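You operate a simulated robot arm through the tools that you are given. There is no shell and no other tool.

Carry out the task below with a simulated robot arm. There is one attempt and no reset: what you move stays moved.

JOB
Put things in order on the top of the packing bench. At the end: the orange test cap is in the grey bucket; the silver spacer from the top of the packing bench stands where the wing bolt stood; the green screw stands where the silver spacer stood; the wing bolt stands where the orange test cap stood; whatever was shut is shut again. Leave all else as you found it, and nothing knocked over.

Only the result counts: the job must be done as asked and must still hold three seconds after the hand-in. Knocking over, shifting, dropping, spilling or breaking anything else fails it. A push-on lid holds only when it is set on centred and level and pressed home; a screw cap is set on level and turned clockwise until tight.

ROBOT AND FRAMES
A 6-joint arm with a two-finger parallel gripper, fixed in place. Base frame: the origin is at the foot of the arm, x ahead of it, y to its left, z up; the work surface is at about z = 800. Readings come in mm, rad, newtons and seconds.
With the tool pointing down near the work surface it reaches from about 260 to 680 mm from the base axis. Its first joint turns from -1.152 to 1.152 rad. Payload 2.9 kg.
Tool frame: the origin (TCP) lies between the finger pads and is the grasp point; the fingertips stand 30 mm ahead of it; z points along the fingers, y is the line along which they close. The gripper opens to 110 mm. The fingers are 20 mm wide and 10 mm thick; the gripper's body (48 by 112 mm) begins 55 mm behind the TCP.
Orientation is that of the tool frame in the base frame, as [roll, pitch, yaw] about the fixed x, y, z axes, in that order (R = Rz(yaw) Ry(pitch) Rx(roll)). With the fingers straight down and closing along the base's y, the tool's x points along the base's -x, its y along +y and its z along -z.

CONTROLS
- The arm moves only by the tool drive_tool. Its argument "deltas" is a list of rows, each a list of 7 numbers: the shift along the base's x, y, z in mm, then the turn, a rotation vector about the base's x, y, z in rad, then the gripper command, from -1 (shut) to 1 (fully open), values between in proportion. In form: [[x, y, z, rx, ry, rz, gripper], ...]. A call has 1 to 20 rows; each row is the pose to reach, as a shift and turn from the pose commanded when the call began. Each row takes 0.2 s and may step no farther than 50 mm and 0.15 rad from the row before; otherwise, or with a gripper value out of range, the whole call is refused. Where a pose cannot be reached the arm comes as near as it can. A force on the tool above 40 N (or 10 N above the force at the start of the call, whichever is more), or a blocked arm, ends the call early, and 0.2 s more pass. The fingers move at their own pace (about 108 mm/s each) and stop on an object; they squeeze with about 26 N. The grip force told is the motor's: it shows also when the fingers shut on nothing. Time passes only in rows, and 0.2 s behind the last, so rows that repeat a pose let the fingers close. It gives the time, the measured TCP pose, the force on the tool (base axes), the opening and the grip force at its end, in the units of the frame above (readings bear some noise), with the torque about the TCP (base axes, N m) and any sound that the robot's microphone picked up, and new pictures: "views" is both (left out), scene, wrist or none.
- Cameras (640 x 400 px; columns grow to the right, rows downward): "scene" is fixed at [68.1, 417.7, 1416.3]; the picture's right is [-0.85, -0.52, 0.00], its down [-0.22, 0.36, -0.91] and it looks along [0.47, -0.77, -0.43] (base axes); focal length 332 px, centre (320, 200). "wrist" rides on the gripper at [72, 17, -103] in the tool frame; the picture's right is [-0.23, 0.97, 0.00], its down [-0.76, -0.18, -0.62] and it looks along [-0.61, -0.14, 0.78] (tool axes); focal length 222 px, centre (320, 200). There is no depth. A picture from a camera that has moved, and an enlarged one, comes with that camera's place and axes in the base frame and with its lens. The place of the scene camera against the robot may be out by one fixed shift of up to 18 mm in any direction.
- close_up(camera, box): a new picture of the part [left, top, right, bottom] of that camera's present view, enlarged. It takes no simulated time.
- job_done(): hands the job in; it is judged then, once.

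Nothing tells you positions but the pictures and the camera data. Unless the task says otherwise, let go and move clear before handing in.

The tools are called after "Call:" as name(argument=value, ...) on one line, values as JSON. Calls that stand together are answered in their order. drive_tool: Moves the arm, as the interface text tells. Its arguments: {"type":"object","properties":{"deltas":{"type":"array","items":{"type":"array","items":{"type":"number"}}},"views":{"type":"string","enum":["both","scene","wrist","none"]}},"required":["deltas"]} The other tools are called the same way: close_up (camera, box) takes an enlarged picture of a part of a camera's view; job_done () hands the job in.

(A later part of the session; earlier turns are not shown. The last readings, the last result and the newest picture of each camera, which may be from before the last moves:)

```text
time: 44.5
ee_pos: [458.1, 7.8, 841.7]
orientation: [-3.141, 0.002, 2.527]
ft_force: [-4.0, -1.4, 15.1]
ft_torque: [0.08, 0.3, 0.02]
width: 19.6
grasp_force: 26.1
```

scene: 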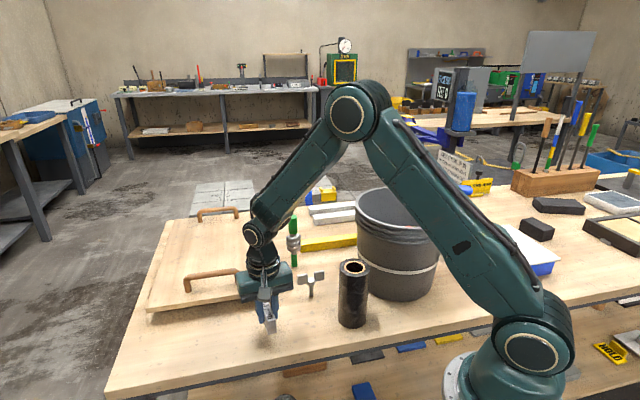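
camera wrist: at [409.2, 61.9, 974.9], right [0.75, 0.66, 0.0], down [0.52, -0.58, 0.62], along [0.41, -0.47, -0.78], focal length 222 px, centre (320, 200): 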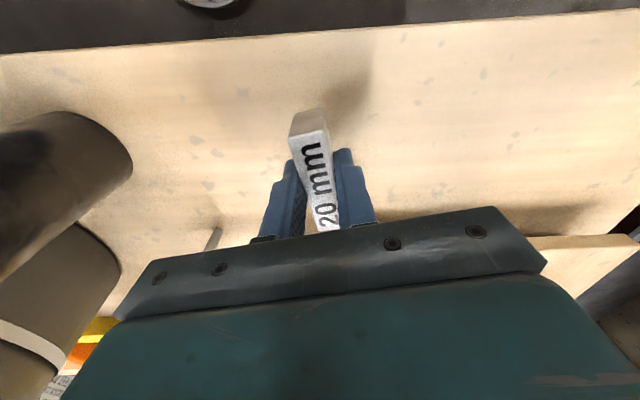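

There's contact at 15 N. I'll ease up a little and release gradually.

Call:
drive_tool(deltas=[[0, 0, 0.3, 0, 0, 0, -1], [0, 0, 0.3, 0, 0, 0, -0.63], [0, 0, 0.3, 0, 0, 0, -0.6], [0, 0, 0.3, 0, 0, 0, -0.5], [0, 0, 0.3, 0, 0, 0, -0.3], [0, 0, 0.3, 0, 0, 0, 0.1], [0, 0, 0.3, 0, 0, 0, 0.3]])

Call:
close_up(camera="scene", box=[220, 250, 320, 350])

Call:
close_up(camera="wrist", box=[220, 80, 420, 240])

```text
time: 46.1
ee_pos: [458.6, 8.1, 840.5]
orientation: [-3.141, -0.001, 2.526]
ft_force: [0.3, -0.1, -0.2]
ft_torque: [0.0, 0.0, 0.01]
width: 71.5
grasp_force: 0.0
camera wrist: at [409.1, 63.4, 944.9], right [0.75, 0.66, 0.0], down [0.52, -0.58, 0.62], along [0.41, -0.47, -0.78], focal length 222 px, centre (320, 200)
```

scene: 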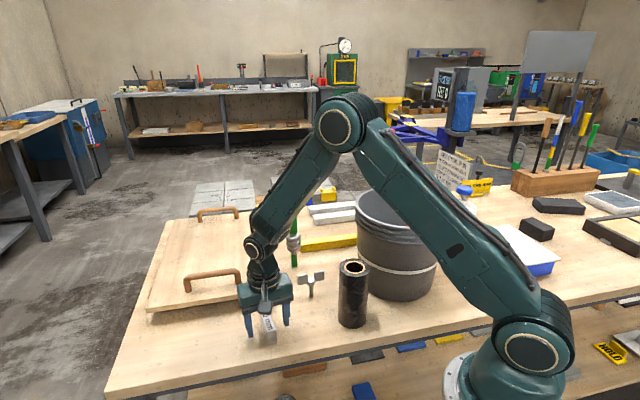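
wrist: 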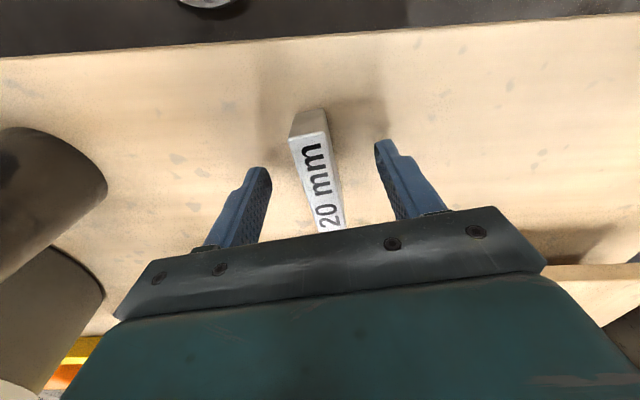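

```text
4.00 times, centred on (270, 300) of scene
camera zoom: at [68.1, 417.7, 1416.3], right [-0.85, -0.52, 0.0], down [-0.22, 0.36, -0.91], along [0.47, -0.77, -0.43], focal length 1327 px, centre (520, -200)
```

zoom: 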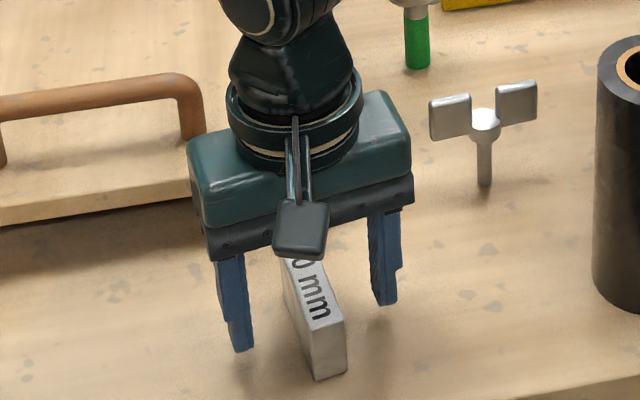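

```text
2.50 times, centred on (320, 160) of wrist
camera zoom: at [409.1, 63.4, 944.9], right [0.75, 0.66, 0.0], down [0.52, -0.58, 0.62], along [0.41, -0.47, -0.78], focal length 555 px, centre (320, 300)
```

zoom: 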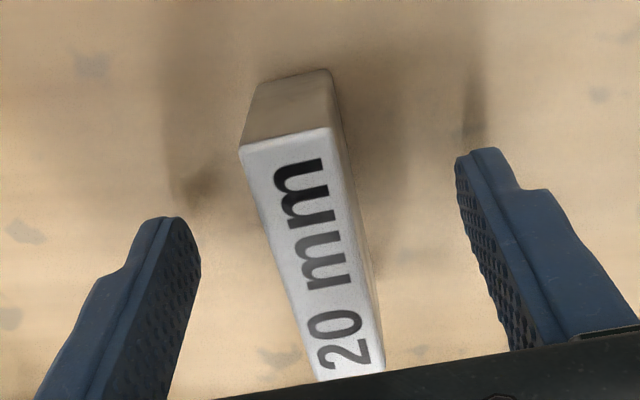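

The spacer stands on the wing bolt's old spot. I'll rise straight up to verify, then turn toward the green screw.

Call:
drive_tool(deltas=[[0, 0, 10, 0, 0, 0, 0.3], [0, 0, 35, 0, 0, 0, 0.3], [0, 0, 75, 0, 0, 0, 0.3], [0, 0, 120, 0, 0, 0, 0.3], [0, 0, 165, 0, 0, 0, 0.3], [0, 0, 205, 0, 0, 0, 0.3], [0, 0, 229, 0, 0, 0, 0.3]])

Call:
close_up(camera="scene", box=[220, 250, 320, 350])

Call:
close_up(camera="wrist", box=[200, 40, 440, 200])

```text
time: 47.7
ee_pos: [457.1, 7.5, 1070.4]
orientation: [3.14, 0.0, 2.527]
ft_force: [0.5, 0.1, -0.8]
ft_torque: [0.02, -0.04, -0.01]
width: 71.6
grasp_force: 0.0
camera wrist: at [408.4, 62.7, 1174.3], right [0.75, 0.66, 0.0], down [0.52, -0.58, 0.62], along [0.41, -0.47, -0.78], focal length 222 px, centre (320, 200)
```

scene: 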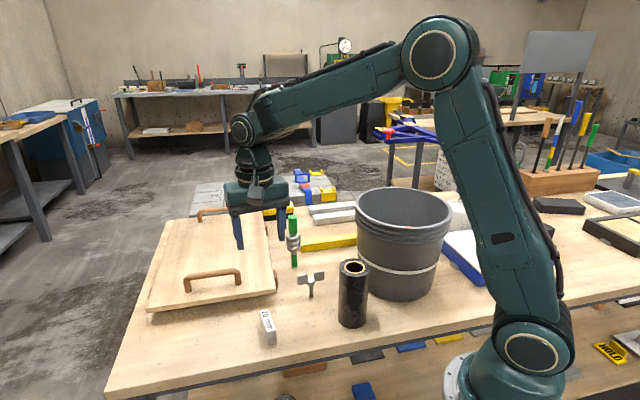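
wrist: 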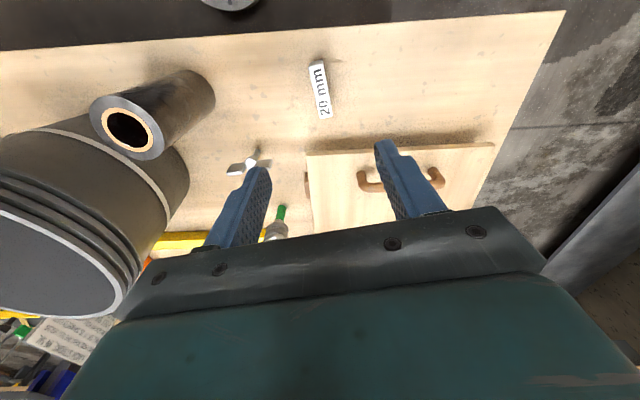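

```text
4.00 times, centred on (270, 300) of scene
camera zoom: at [68.1, 417.7, 1416.3], right [-0.85, -0.52, 0.0], down [-0.22, 0.36, -0.91], along [0.47, -0.77, -0.43], focal length 1327 px, centre (520, -200)
```

zoom: 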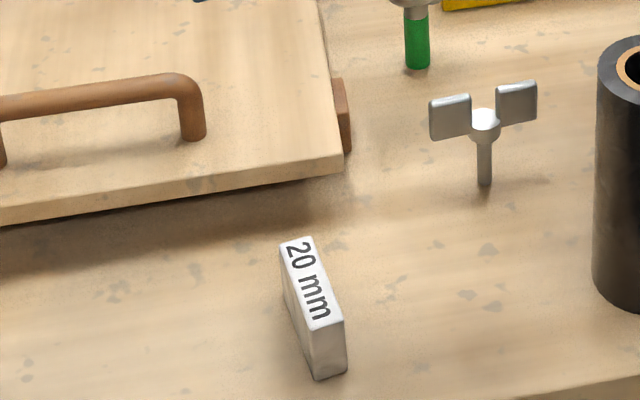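

```text
2.50 times, centred on (320, 120) of wrist
camera zoom: at [408.4, 62.7, 1174.3], right [0.75, 0.66, 0.0], down [0.52, -0.58, 0.62], along [0.41, -0.47, -0.78], focal length 555 px, centre (320, 400)
```

zoom: 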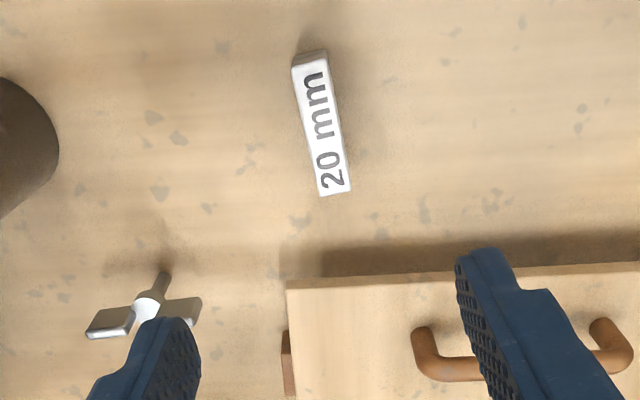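

The spacer is in place and matches the bolt's old position. Now I'll go to the green screw near (562,-236), turning back to close along y.

Call:
drive_tool(deltas=[[13, -31, 0, 0, 0, 0.08, 0.3], [28, -66, 0, 0, 0, 0.18, 0.3], [43, -101, 0, 0, 0, 0.28, 0.3], [58, -136, 0, 0, 0, 0.38, 0.3], [73, -171, 0, 0, 0, 0.48, 0.3], [88, -206, 0, 0, 0, 0.56, 0.3], [98, -230, 0, 0, 0, 0.614, 0.3], [103.8, -243.9, 0, 0, 0, 0.614, 0.3], [103.8, -243.9, 0, 0, 0, 0.614, 0.3]])

Call:
close_up(camera="wrist", box=[220, 60, 420, 210])

Call:
close_up(camera="scene", box=[250, 150, 350, 280])

```text
time: 49.7
ee_pos: [561.1, -235.3, 1070.2]
orientation: [-3.141, 0.0, 3.141]
ft_force: [1.2, 0.4, -0.2]
ft_torque: [0.0, 0.0, 0.03]
width: 71.3
grasp_force: 0.1
camera wrist: at [489.7, -219.4, 1172.9], right [0.23, 0.97, 0.0], down [0.76, -0.18, 0.62], along [0.61, -0.14, -0.78], focal length 222 px, centre (320, 200)
```

scene: 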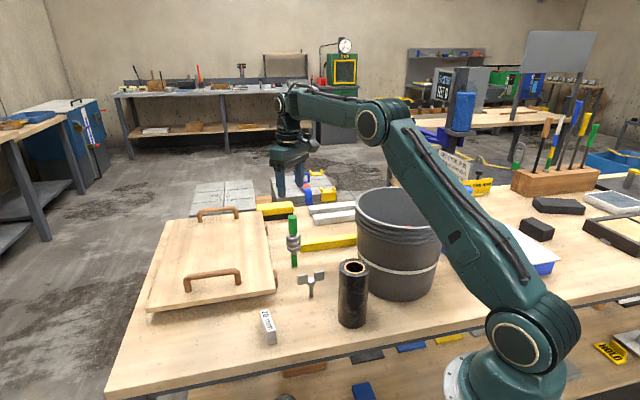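
wrist: 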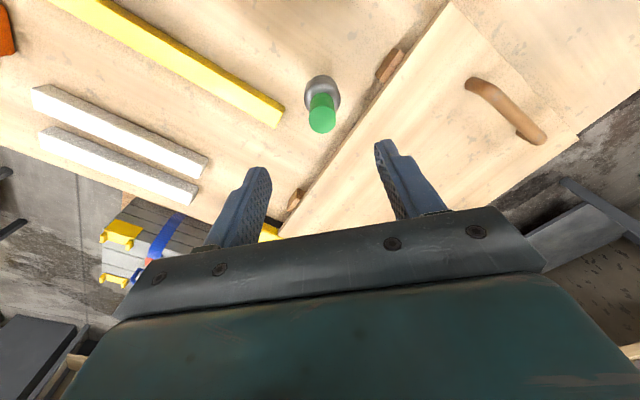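

```text
2.67 times, centred on (320, 135) of wrist
camera zoom: at [489.7, -219.4, 1172.9], right [0.23, 0.97, 0.0], down [0.76, -0.18, 0.62], along [0.61, -0.14, -0.78], focal length 592 px, centre (320, 373)
```

zoom: 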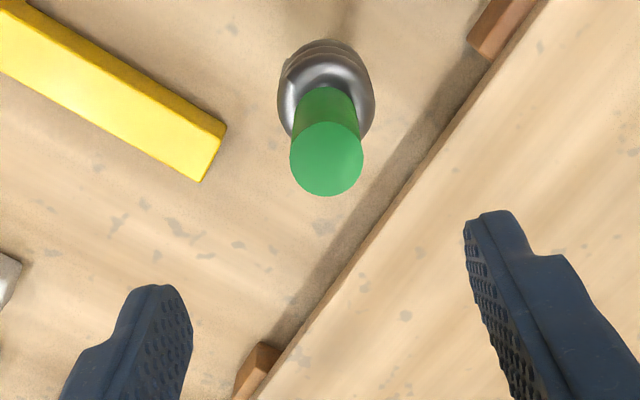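

```text
3.08 times, centred on (300, 215) of scene
camera zoom: at [68.1, 417.7, 1416.3], right [-0.85, -0.52, 0.0], down [-0.22, 0.36, -0.91], along [0.47, -0.77, -0.43], focal length 1021 px, centre (382, 154)
```

zoom: 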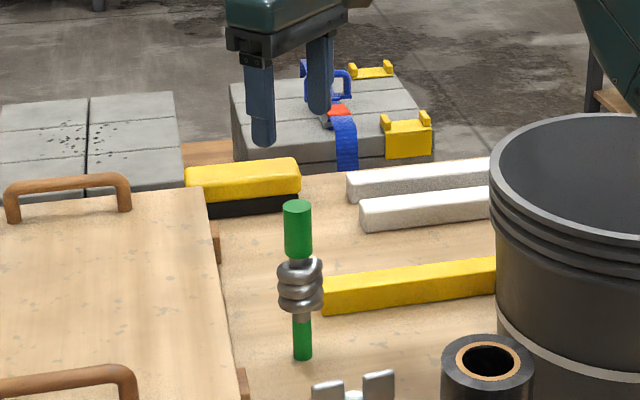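

The screw's handle axis is near (559.5,-233), with the handle at z 920–966 and the coil top at about 892. I'll re-centre and lower to just above it to refine.

Call:
drive_tool(deltas=[[-2.5, 2.7, -25, 0, 0, 0, 0.3], [-2.5, 2.7, -55, 0, 0, 0, 0.3], [-2.5, 2.7, -62, 0, 0, 0, 0.3], [-2.5, 2.7, -62, 0, 0, 0, 0.3]], views="wrist")

Call:
close_up(camera="wrist", box=[220, 60, 420, 210])

Call:
close_up(camera="scene", box=[250, 150, 350, 280])

```text
time: 50.7
ee_pos: [560.8, -232.1, 1007.4]
orientation: [3.141, 0.0, -3.14]
ft_force: [0.5, -0.2, -0.3]
ft_torque: [0.01, 0.01, 0.04]
width: 71.6
grasp_force: 0.0
camera wrist: at [488.1, -215.2, 1111.3], right [0.23, 0.97, 0.0], down [0.76, -0.18, 0.62], along [0.61, -0.14, -0.78], focal length 222 px, centre (320, 200)
```

wrist: 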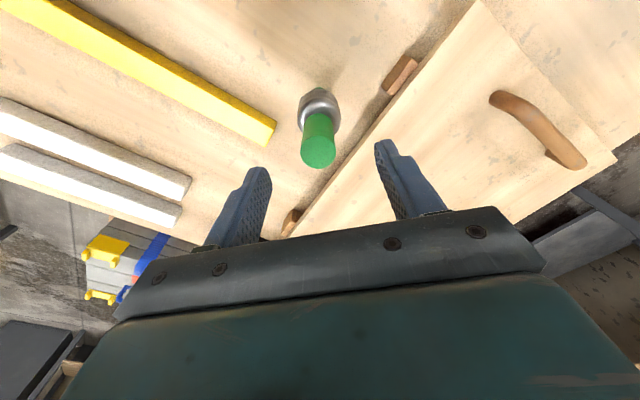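

```text
2.67 times, centred on (320, 135) of wrist
camera zoom: at [488.1, -215.2, 1111.3], right [0.23, 0.97, 0.0], down [0.76, -0.18, 0.62], along [0.61, -0.14, -0.78], focal length 592 px, centre (320, 373)
```

zoom: 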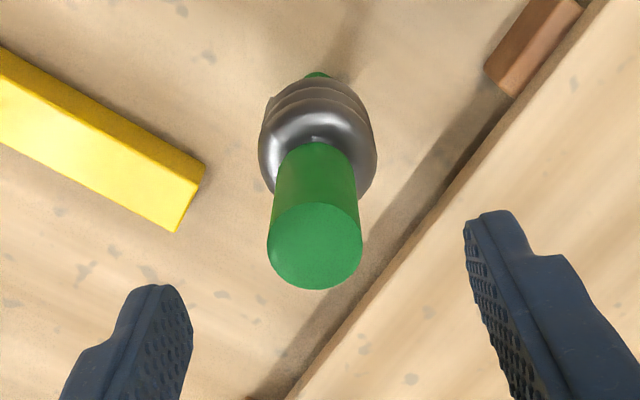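

```text
3.08 times, centred on (300, 215) of scene
camera zoom: at [68.1, 417.7, 1416.3], right [-0.85, -0.52, 0.0], down [-0.22, 0.36, -0.91], along [0.47, -0.77, -0.43], focal length 1021 px, centre (382, 154)
```

zoom: 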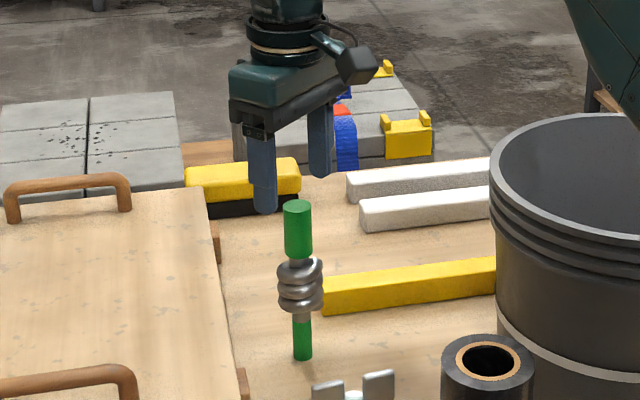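

Refined axis: (560.5,-234.3), handle top at about z 960. I'll descend around the handle to z 930 with tips at 900, above the coil, and partly close.

Call:
drive_tool(deltas=[[1, -1, -10, 0, 0, 0, 0.3], [1, -1, -35, 0, 0, 0, 0.3], [1, -1, -60, 0, 0, 0, 0.3], [1, -1, -77.8, 0, 0, 0, 0.3], [1, -1, -77.8, 0, 0, 0, 0.0], [1, -1, -77.8, 0, 0, 0, -0.3], [1, -1, -77.8, 0, 0, 0, -0.35]])

Call:
close_up(camera="wrist", box=[220, 100, 420, 250])

Call:
close_up(camera="scene", box=[250, 180, 350, 280])

```text
time: 52.3
ee_pos: [562.0, -235.8, 930.5]
orientation: [-3.141, 0.0, -3.141]
ft_force: [0.4, -1.0, -0.2]
ft_torque: [-0.04, -0.04, 0.0]
width: 43.0
grasp_force: 26.3
camera wrist: at [489.1, -217.9, 1034.7], right [0.23, 0.97, 0.0], down [0.76, -0.18, 0.62], along [0.61, -0.14, -0.78], focal length 222 px, centre (320, 200)
```

scene: 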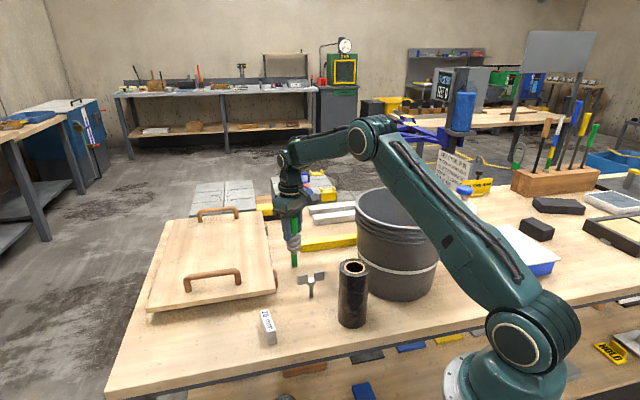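
wrist: 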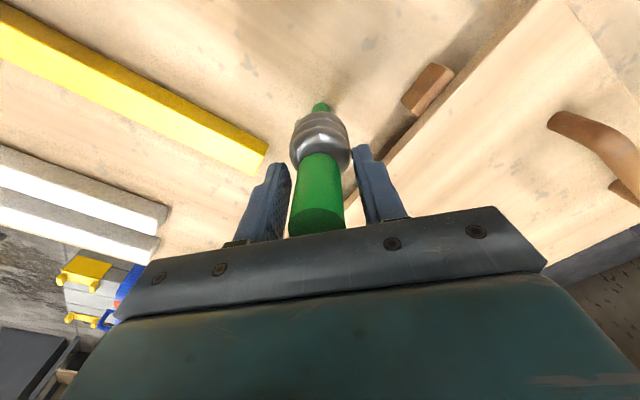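

```text
2.67 times, centred on (320, 175) of wrist
camera zoom: at [489.1, -217.9, 1034.7], right [0.23, 0.97, 0.0], down [0.76, -0.18, 0.62], along [0.61, -0.14, -0.78], focal length 592 px, centre (320, 267)
```

zoom: 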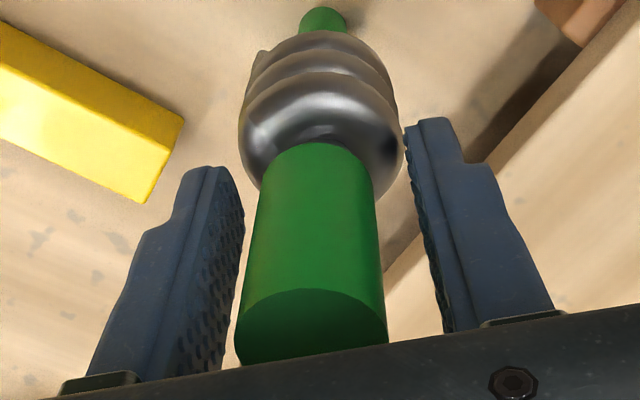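

```text
4.00 times, centred on (300, 230) of scene
camera zoom: at [68.1, 417.7, 1416.3], right [-0.85, -0.52, 0.0], down [-0.22, 0.36, -0.91], along [0.47, -0.77, -0.43], focal length 1327 px, centre (400, 80)
```

zoom: 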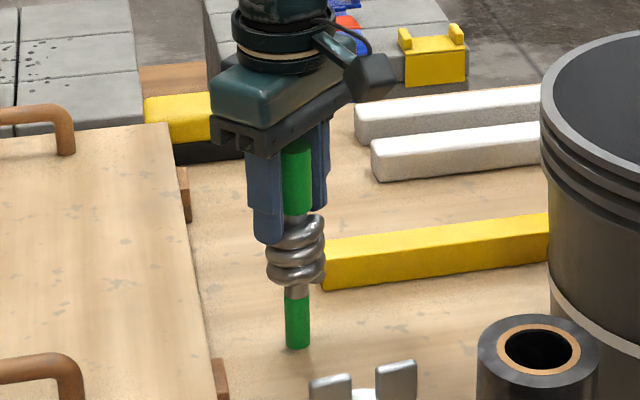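

The fingertips stopped on the coil at 43 mm, so the coil top is higher than I estimated. I'll open gently, raise about 15 mm, and grip only the handle.

Call:
drive_tool(deltas=[[0, 0, 0, 0, 0, 0, -0.2], [0, 0, 0, 0, 0, 0, -0.17], [0, 0, 0, 0, 0, 0, -0.1], [0, 0, 0, 0, 0, 0, 0.0], [0, 0, 5, 0, 0, 0, 0.1], [0, 0, 15, 0, 0, 0, 0.1], [0, 0, 15, 0, 0, 0, 0.1]])

Call:
close_up(camera="wrist", box=[220, 100, 420, 250])

Call:
close_up(camera="scene", box=[250, 180, 350, 280])

```text
time: 53.9
ee_pos: [559.6, -234.9, 946.0]
orientation: [-3.141, 0.001, 3.142]
ft_force: [-0.5, 1.1, -0.8]
ft_torque: [0.01, 0.02, -0.01]
width: 60.6
grasp_force: 0.0
camera wrist: at [488.3, -217.4, 1049.4], right [0.23, 0.97, 0.0], down [0.76, -0.18, 0.62], along [0.61, -0.14, -0.78], focal length 222 px, centre (320, 200)
```

scene: 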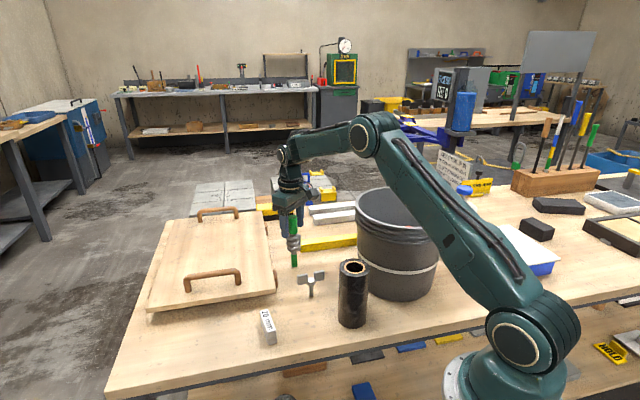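
wrist: 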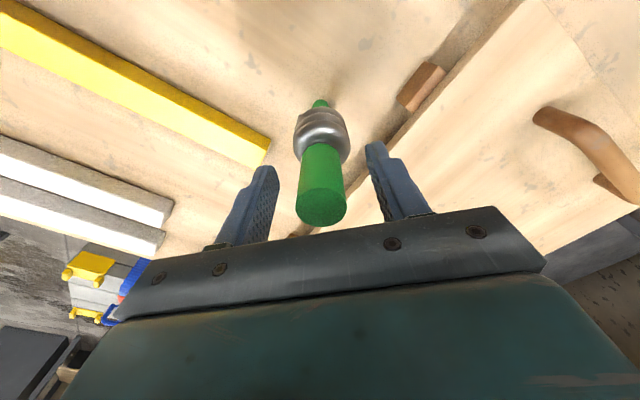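

```text
2.67 times, centred on (320, 175) of wrist
camera zoom: at [488.3, -217.4, 1049.4], right [0.23, 0.97, 0.0], down [0.76, -0.18, 0.62], along [0.61, -0.14, -0.78], focal length 592 px, centre (320, 267)
```

zoom: 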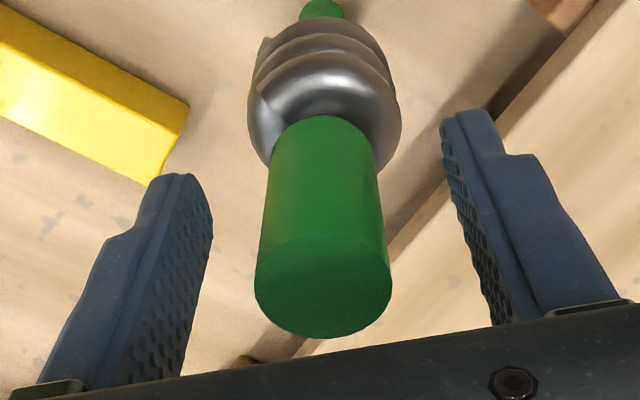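

```text
4.00 times, centred on (300, 230) of scene
camera zoom: at [68.1, 417.7, 1416.3], right [-0.85, -0.52, 0.0], down [-0.22, 0.36, -0.91], along [0.47, -0.77, -0.43], focal length 1327 px, centre (400, 80)
```

zoom: 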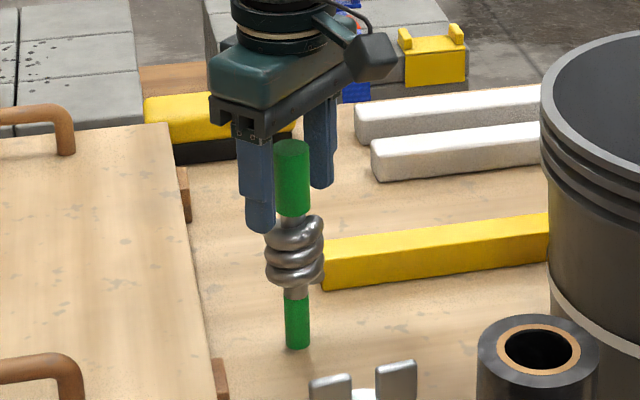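

The screw still stands. I'll raise 2 mm more for clearance and close gradually on the handle, about 26 mm across.

Call:
drive_tool(deltas=[[0.3, 0.4, 2, 0, 0, 0, 0.1], [0.3, 0.4, 2, 0, 0, 0, -0.2], [0.3, 0.4, 2, 0, 0, 0, -0.4], [0.3, 0.4, 2, 0, 0, 0, -0.45], [0.3, 0.4, 2, 0, 0, 0, -0.5], [0.3, 0.4, 2, 0, 0, 0, -0.6], [0.3, 0.4, 2, 0, 0, 0, -1], [0.3, 0.4, 2, 0, 0, 0, -1]])

Call:
close_up(camera="wrist", box=[220, 100, 420, 250])

Call:
close_up(camera="scene", box=[250, 180, 350, 280])

```text
time: 55.7
ee_pos: [561.5, -233.9, 947.6]
orientation: [-3.141, 0.002, -3.141]
ft_force: [0.2, -1.2, 0.5]
ft_torque: [-0.15, 0.0, 0.01]
width: 25.5
grasp_force: 25.6
camera wrist: at [488.6, -217.1, 1051.4], right [0.23, 0.97, 0.0], down [0.76, -0.18, 0.62], along [0.61, -0.14, -0.78], focal length 222 px, centre (320, 200)
```

scene: 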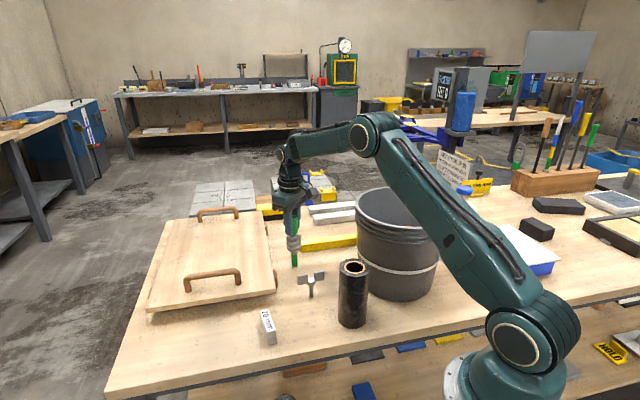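
wrist: 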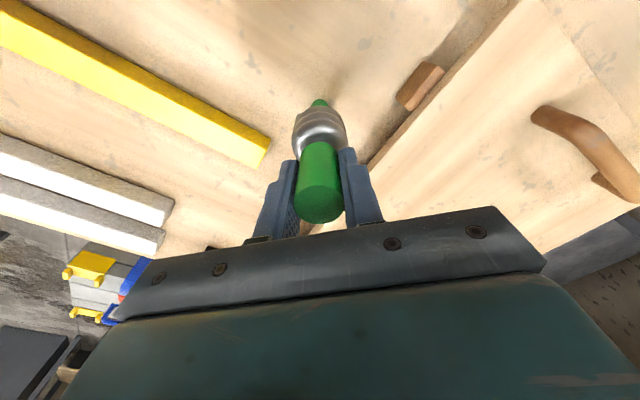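

```text
2.67 times, centred on (320, 175) of wrist
camera zoom: at [488.6, -217.1, 1051.4], right [0.23, 0.97, 0.0], down [0.76, -0.18, 0.62], along [0.61, -0.14, -0.78], focal length 592 px, centre (320, 267)
```

zoom: 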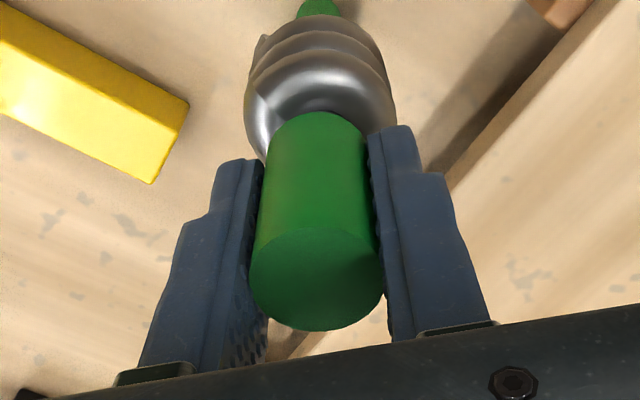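

```text
4.00 times, centred on (300, 230) of scene
camera zoom: at [68.1, 417.7, 1416.3], right [-0.85, -0.52, 0.0], down [-0.22, 0.36, -0.91], along [0.47, -0.77, -0.43], focal length 1327 px, centre (400, 80)
```

zoom: 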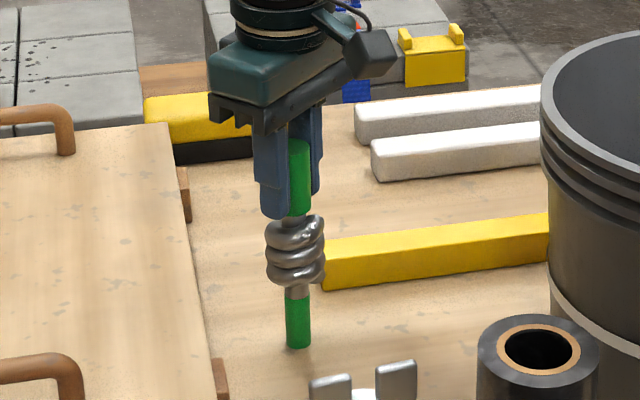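

The handle is gripped at 25.5 mm. I'll lift slowly and check that it hangs straight.

Call:
drive_tool(deltas=[[0, 0, 3, 0, 0, 0, -1], [0, 0, 10, 0, 0, 0, -1], [0, 0, 30, 0, 0, 0, -1], [0, 0, 60, 0, 0, 0, -1], [0, 0, 95, 0, 0, 0, -1], [0, 0, 128, 0, 0, 0, -1], [0, 0, 128, 0, 0, 0, -1]])

Call:
close_up(camera="scene", box=[250, 130, 350, 250])

Call:
close_up(camera="wrist", box=[220, 60, 420, 250])

```text
time: 57.3
ee_pos: [560.2, -232.9, 1073.4]
orientation: [-3.141, 0.0, -3.14]
ft_force: [-0.2, -0.6, -2.2]
ft_torque: [-0.05, 0.03, 0.01]
width: 25.1
grasp_force: 26.1
camera wrist: at [488.2, -215.5, 1178.3], right [0.23, 0.97, 0.0], down [0.76, -0.18, 0.62], along [0.61, -0.14, -0.78], focal length 222 px, centre (320, 200)
```

scene: 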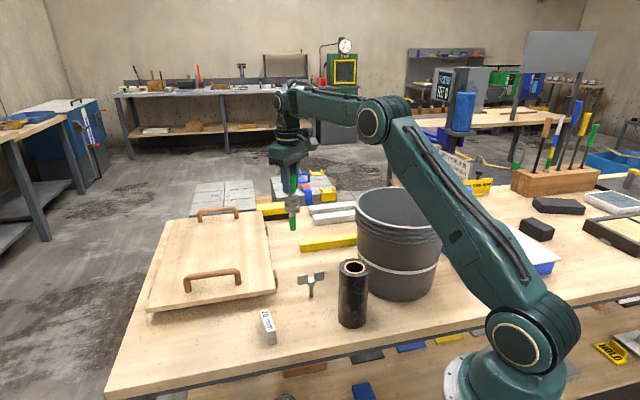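
wrist: 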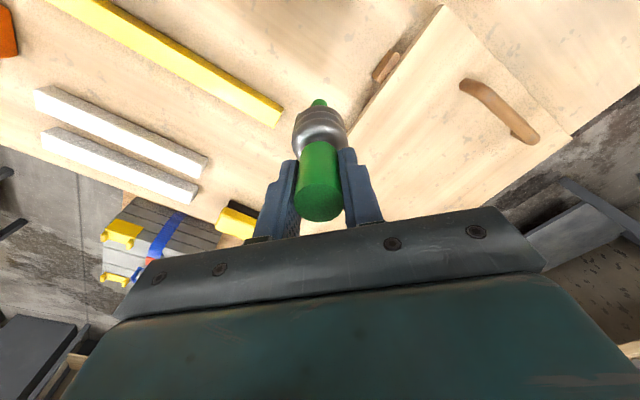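

```text
3.33 times, centred on (300, 190) of scene
camera zoom: at [68.1, 417.7, 1416.3], right [-0.85, -0.52, 0.0], down [-0.22, 0.36, -0.91], along [0.47, -0.77, -0.43], focal length 1106 px, centre (387, 233)
```

zoom: 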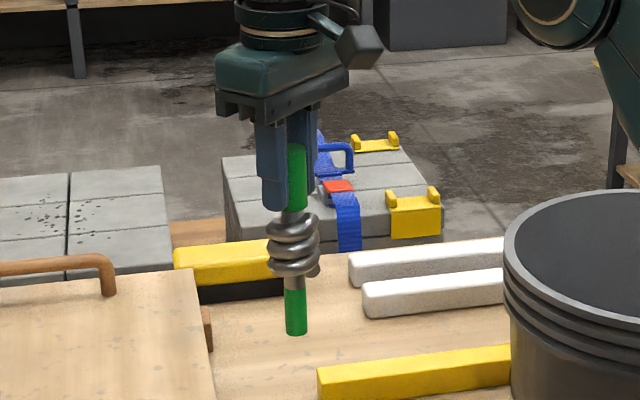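

```text
2.11 times, centred on (320, 155) of wrist
camera zoom: at [488.2, -215.5, 1178.3], right [0.23, 0.97, 0.0], down [0.76, -0.18, 0.62], along [0.61, -0.14, -0.78], focal length 468 px, centre (320, 295)
```

zoom: 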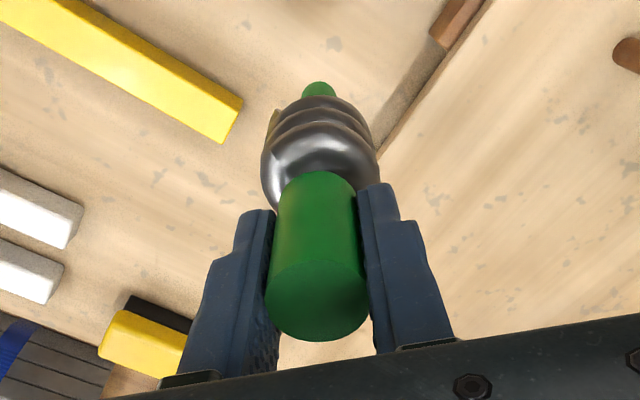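

The screw hangs straight. I'll carry it around the front of the cover to the spacer's old spot at (628.4,177.6).

Call:
drive_tool(deltas=[[-14, 38, 0, 0, 0, 0, -1], [-28, 76, 0, 0, 0, 0, -1], [-41, 114, 0, 0, 0, 0, -1], [-41, 150, 0, 0, 0, 0, -1], [-41, 186, 0, 0, 0, 0, -1], [-38, 220, 0, 0, 0, 0, -1], [-20, 256, 0, 0, 0, 0, -1], [0, 292, 0, 0, 0, 0, -1], [20, 328, -10, 0, 0, 0, -1], [40, 364, -20, 0, 0, 0, -1], [58, 396, -30, 0, 0, 0, -1], [67.6, 411.5, -50, 0, 0, 0, -1], [67.6, 411.5, -70, 0, 0, 0, -1], [67.6, 411.5, -70, 0, 0, 0, -1]])

Call:
close_up(camera="scene", box=[110, 250, 210, 380])

Call:
close_up(camera="wrist", box=[220, 60, 420, 250])

```text
time: 60.3
ee_pos: [629.6, 178.2, 1005.6]
orientation: [3.14, -0.001, -3.14]
ft_force: [0.8, -0.2, -1.9]
ft_torque: [0.01, -0.01, 0.0]
width: 23.9
grasp_force: 26.7
camera wrist: at [557.1, 195.0, 1109.6], right [0.23, 0.97, 0.0], down [0.76, -0.18, 0.62], along [0.61, -0.14, -0.78], focal length 222 px, centre (320, 200)
```

scene: 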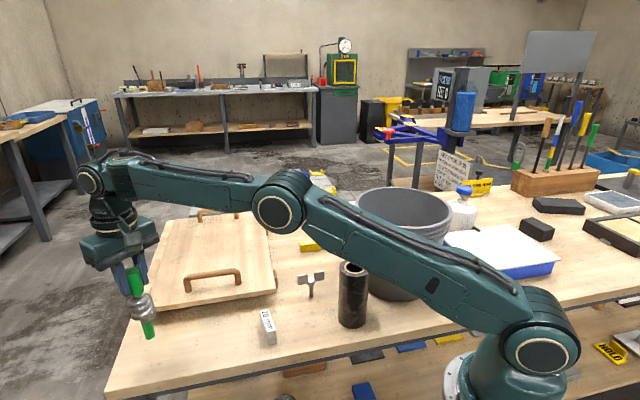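
wrist: 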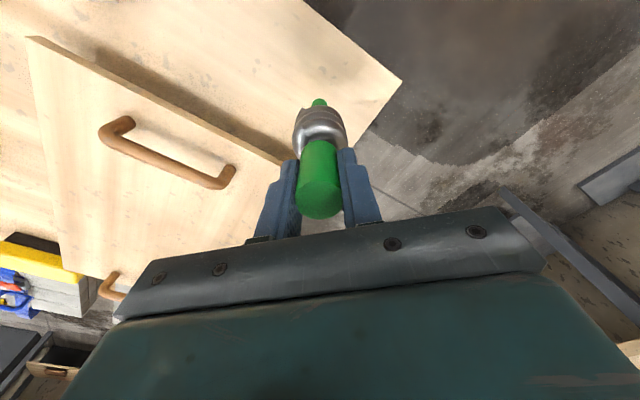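

```text
3.08 times, centred on (160, 315) of scene
camera zoom: at [68.1, 417.7, 1416.3], right [-0.85, -0.52, 0.0], down [-0.22, 0.36, -0.91], along [0.47, -0.77, -0.43], focal length 1021 px, centre (812, -154)
```

zoom: 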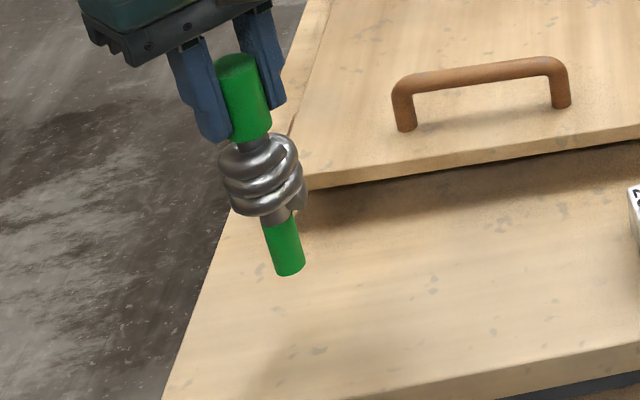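

```text
2.11 times, centred on (320, 155) of wrist
camera zoom: at [557.1, 195.0, 1109.6], right [0.23, 0.97, 0.0], down [0.76, -0.18, 0.62], along [0.61, -0.14, -0.78], focal length 468 px, centre (320, 295)
```

zoom: 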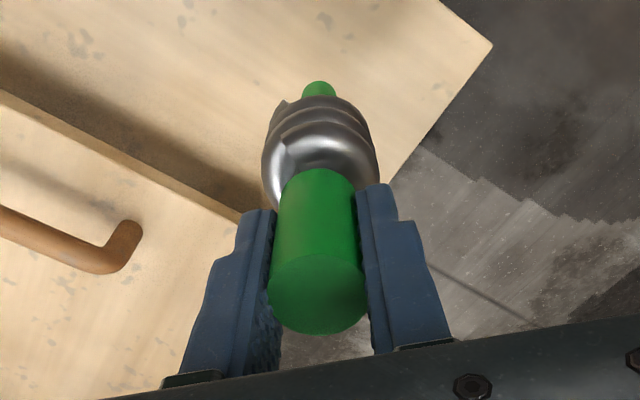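

I'll compare the screw's pose in the grip against the picture taken when gripping it.

Call:
close_up(camera="wrist", box=[220, 100, 420, 250])

Call:
drive_tool(deltas=[[0, 0, 0, 0, 0, 0, -1], [0, 0, 0, 0, 0, 0, -1]], views="none")

```text
2.67 times, centred on (320, 175) of wrist
camera zoom: at [557.1, 195.0, 1109.6], right [0.23, 0.97, 0.0], down [0.76, -0.18, 0.62], along [0.61, -0.14, -0.78], focal length 592 px, centre (320, 267)
```

zoom: 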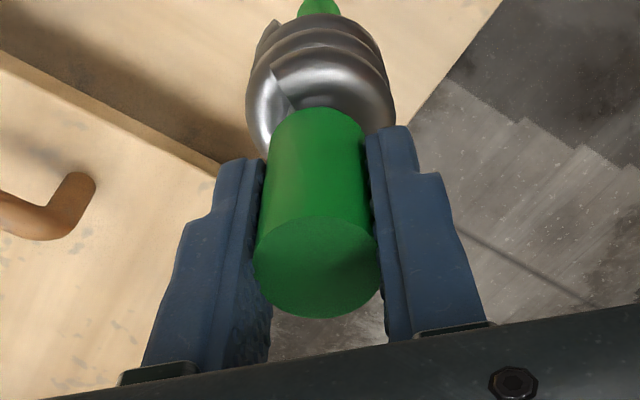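

```text
time: 60.9
ee_pos: [630.1, 177.5, 1006.1]
orientation: [3.141, 0.001, -3.141]
ft_force: [0.1, 0.2, -2.0]
ft_torque: [0.02, 0.04, 0.0]
width: 23.6
grasp_force: 25.7
```

The screw turned or settled slightly in the grip but hangs vertically. I'll lower toward the bench, then step finely until contact.

Call:
drive_tool(deltas=[[0, 0, -15, 0, 0, 0, -1], [0, 0, -30, 0, 0, 0, -1], [0, 0, -42, 0, 0, 0, -1], [0, 0, -48, 0, 0, 0, -1], [0, 0, -48, 0, 0, 0, -1]])

Call:
close_up(camera="scene", box=[110, 270, 210, 380])

Call:
close_up(camera="wrist", box=[220, 60, 420, 250])

```text
time: 62.1
ee_pos: [629.4, 177.4, 956.9]
orientation: [-3.141, 0.002, -3.14]
ft_force: [0.5, -0.4, -2.3]
ft_torque: [-0.03, 0.01, 0.04]
width: 23.7
grasp_force: 26.1
camera wrist: at [556.8, 195.4, 1060.6], right [0.23, 0.97, 0.0], down [0.76, -0.18, 0.62], along [0.61, -0.14, -0.78], focal length 222 px, centre (320, 200)
```

scene: 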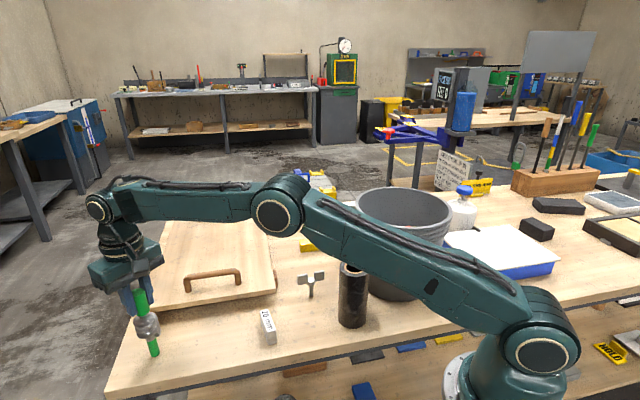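
wrist: 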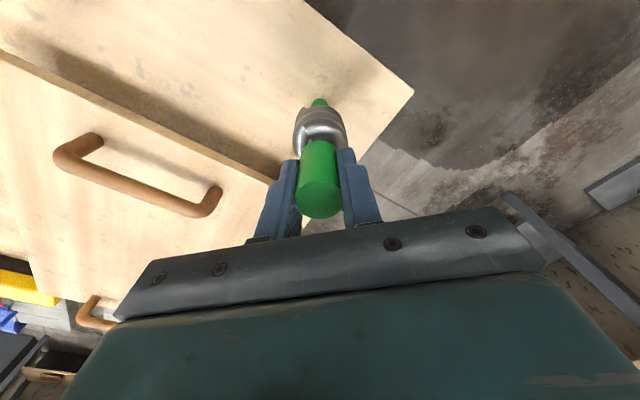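

```text
3.64 times, centred on (160, 325) of scene
camera zoom: at [68.1, 417.7, 1416.3], right [-0.85, -0.52, 0.0], down [-0.22, 0.36, -0.91], along [0.47, -0.77, -0.43], focal length 1206 px, centre (902, -254)
```

zoom: 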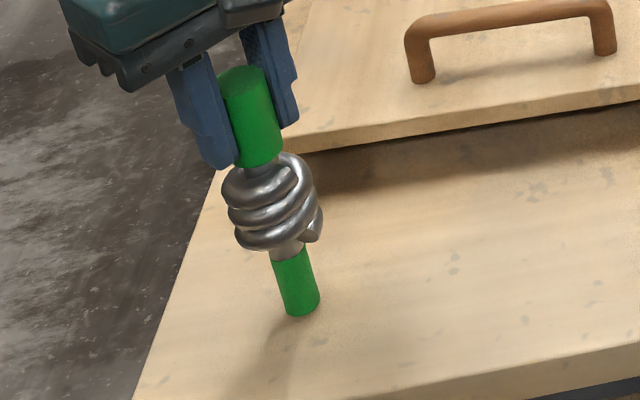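

```text
2.11 times, centred on (320, 155) of wrist
camera zoom: at [556.8, 195.4, 1060.6], right [0.23, 0.97, 0.0], down [0.76, -0.18, 0.62], along [0.61, -0.14, -0.78], focal length 468 px, centre (320, 295)
```

zoom: 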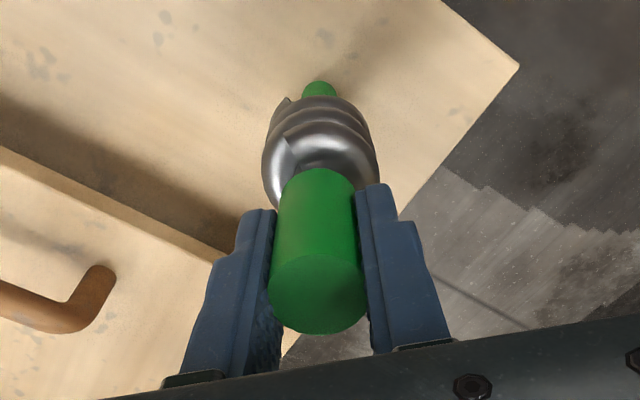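

Compared with the expected vertical at this spot, the screw appears to lean about 3° in the grip. I'll measure this precisely with tight close-ups before setting it down.

Call:
close_up(camera="scene", box=[120, 280, 180, 360])

Call:
close_up(camera="scene", box=[130, 285, 165, 325])

Call:
close_up(camera="scene", box=[140, 325, 175, 365])

Call:
close_up(camera="wrist", box=[280, 80, 360, 230])

```text
5.00 times, centred on (150, 320) of scene
camera zoom: at [68.1, 417.7, 1416.3], right [-0.85, -0.52, 0.0], down [-0.22, 0.36, -0.91], along [0.47, -0.77, -0.43], focal length 1659 px, centre (1170, -400)
```

zoom: 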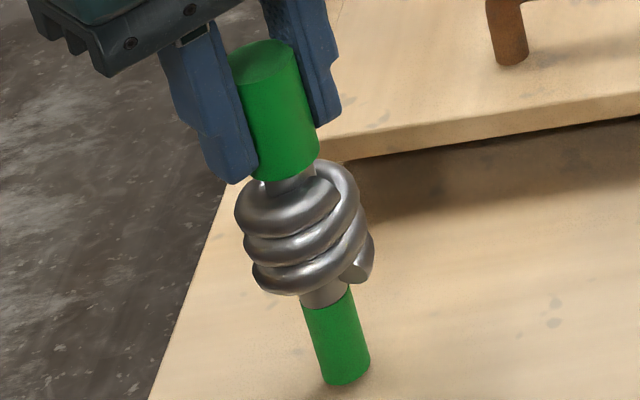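

```text
10.00 times, centred on (148, 305) of scene
camera zoom: at [68.1, 417.7, 1416.3], right [-0.85, -0.52, 0.0], down [-0.22, 0.36, -0.91], along [0.47, -0.77, -0.43], focal length 3317 px, centre (2045, -850)
```

zoom: 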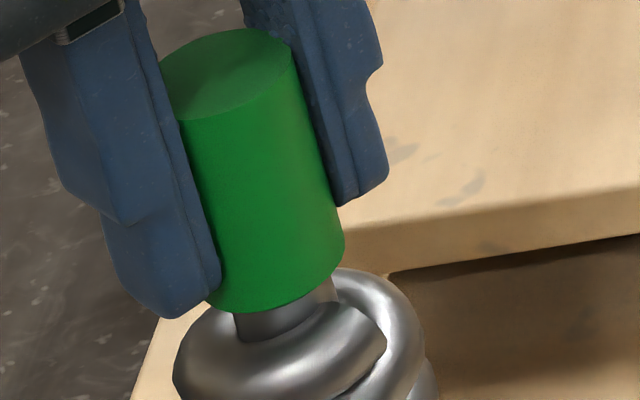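

```text
10.00 times, centred on (158, 345) of scene
camera zoom: at [68.1, 417.7, 1416.3], right [-0.85, -0.52, 0.0], down [-0.22, 0.36, -0.91], along [0.47, -0.77, -0.43], focal length 3317 px, centre (1945, -1250)
```

zoom: 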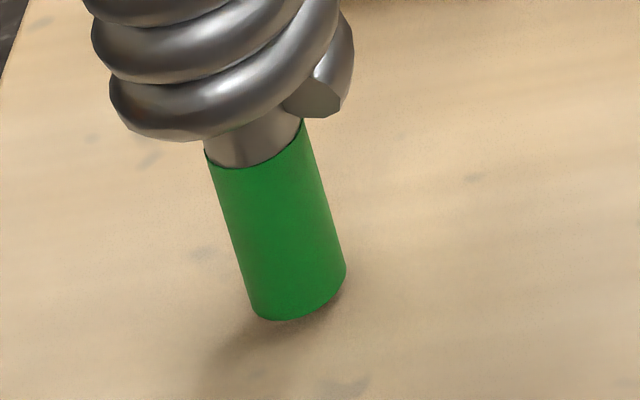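

```text
2.67 times, centred on (320, 155) of wrist
camera zoom: at [556.8, 195.4, 1060.6], right [0.23, 0.97, 0.0], down [0.76, -0.18, 0.62], along [0.61, -0.14, -0.78], focal length 592 px, centre (320, 320)
```

zoom: 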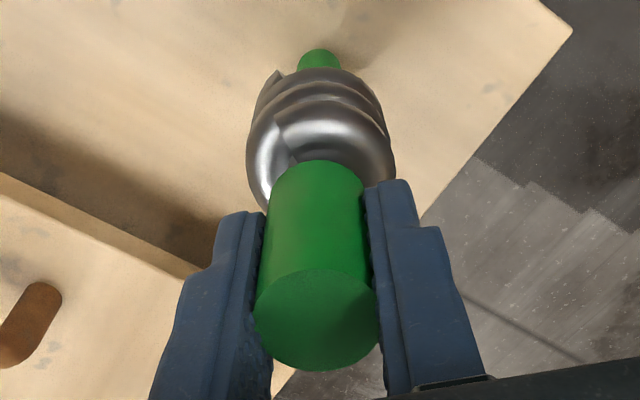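

Edge slopes agree with true vertical to within about 1°, so the screw is upright. I estimate contact at TCP z about 950, so I'll approach in small steps.

Call:
drive_tool(deltas=[[0, 0, -2, 0, 0, 0, -1], [0, 0, -4, 0, 0, 0, -1], [0, 0, -4, 0, 0, 0, -1]], views="none")

```text
time: 62.9
ee_pos: [629.1, 179.1, 954.1]
orientation: [-3.14, 0.001, 3.14]
ft_force: [0.1, -0.3, -2.9]
ft_torque: [-0.01, 0.04, 0.01]
width: 23.6
grasp_force: 25.8
```

Call:
drive_tool(deltas=[[0, 0, -0.7, 0, 0, 0, -1], [0, 0, -1.4, 0, 0, 0, -1], [0, 0, -1.4, 0, 0, 0, -1]], views="none")

```text
time: 63.7
ee_pos: [630.1, 179.5, 952.6]
orientation: [3.141, 0.0, -3.141]
ft_force: [-0.7, 0.5, -1.8]
ft_torque: [0.05, 0.05, 0.0]
width: 23.7
grasp_force: 25.9
```

Call:
drive_tool(deltas=[[0, 0, -0.5, 0, 0, 0, -1], [0, 0, -1, 0, 0, 0, -1], [0, 0, -1, 0, 0, 0, -1]], views="none")

```text
time: 64.5
ee_pos: [629.3, 177.9, 951.1]
orientation: [3.141, 0.0, -3.141]
ft_force: [-1.7, 0.0, 7.2]
ft_torque: [-0.08, 0.21, 0.02]
width: 23.6
grasp_force: 26.2
```

Contact reached at about 9 N with the screw upright. I'll take a look before releasing.

Call:
close_up(camera="scene", box=[120, 290, 180, 370])

Call:
close_up(camera="wrist", box=[280, 80, 360, 230])

```text
5.00 times, centred on (150, 330) of scene
camera zoom: at [67.9, 417.6, 1416.3], right [-0.85, -0.52, 0.0], down [-0.22, 0.36, -0.91], along [0.47, -0.77, -0.42], focal length 1659 px, centre (1170, -450)
```

zoom: 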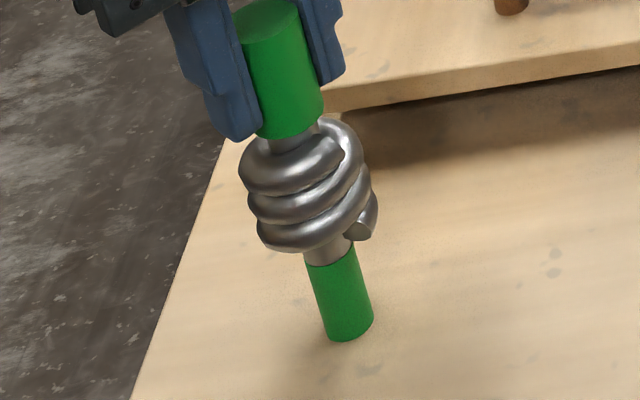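

```text
2.67 times, centred on (320, 155) of wrist
camera zoom: at [556.6, 194.6, 1055.9], right [0.23, 0.97, 0.0], down [0.76, -0.18, 0.62], along [0.61, -0.14, -0.78], focal length 592 px, centre (320, 320)
```

zoom: 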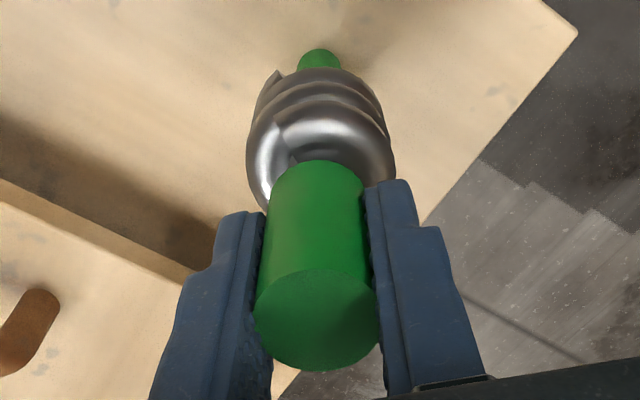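

The screw is upright to within a degree or two and resting on its base, well inside its stable range. I'll ease off and release very gradually.

Call:
drive_tool(deltas=[[0, 0, 0.3, 0, 0, 0, -1], [0, 0, 0.3, 0, 0, 0, -0.57], [0, 0, 0.3, 0, 0, 0, -0.56], [0, 0, 0.3, 0, 0, 0, -0.55], [0, 0, 0.3, 0, 0, 0, -0.54], [0, 0, 0.3, 0, 0, 0, -0.52], [0, 0, 0.3, 0, 0, 0, -0.5]])

Call:
close_up(camera="scene", box=[120, 290, 180, 370])

Call:
close_up(camera="wrist", box=[280, 80, 360, 230])

```text
time: 66.1
ee_pos: [629.1, 177.3, 951.7]
orientation: [-3.141, 0.0, -3.141]
ft_force: [-0.2, 0.0, 0.2]
ft_torque: [0.0, 0.03, 0.0]
width: 27.4
grasp_force: 0.0
camera wrist: at [556.6, 194.4, 1055.4], right [0.23, 0.97, 0.0], down [0.76, -0.18, 0.62], along [0.61, -0.14, -0.78], focal length 222 px, centre (320, 200)
```

scene: 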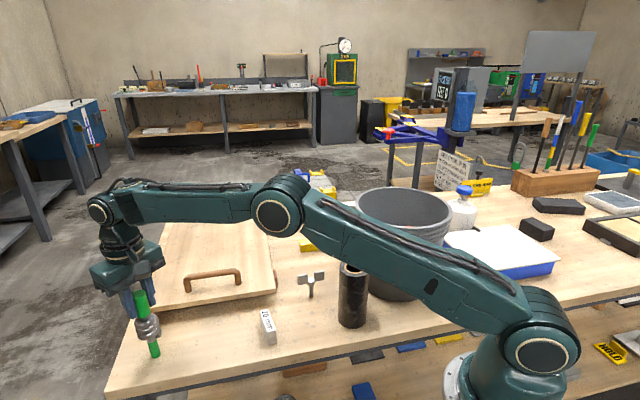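
wrist: 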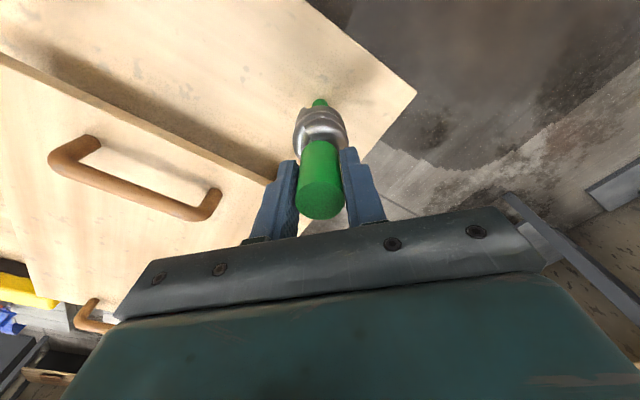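

```text
5.00 times, centred on (150, 330) of scene
camera zoom: at [68.1, 417.7, 1416.3], right [-0.85, -0.52, 0.0], down [-0.22, 0.36, -0.91], along [0.47, -0.77, -0.43], focal length 1659 px, centre (1170, -450)
```

zoom: 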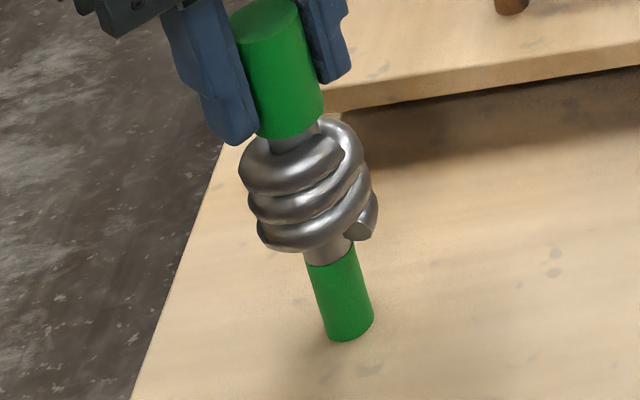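

```text
2.67 times, centred on (320, 155) of wrist
camera zoom: at [556.6, 194.4, 1055.4], right [0.23, 0.97, 0.0], down [0.76, -0.18, 0.62], along [0.61, -0.14, -0.78], focal length 592 px, centre (320, 320)
```

zoom: 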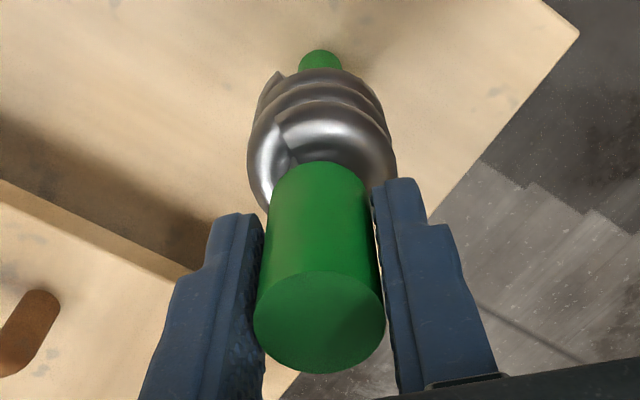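

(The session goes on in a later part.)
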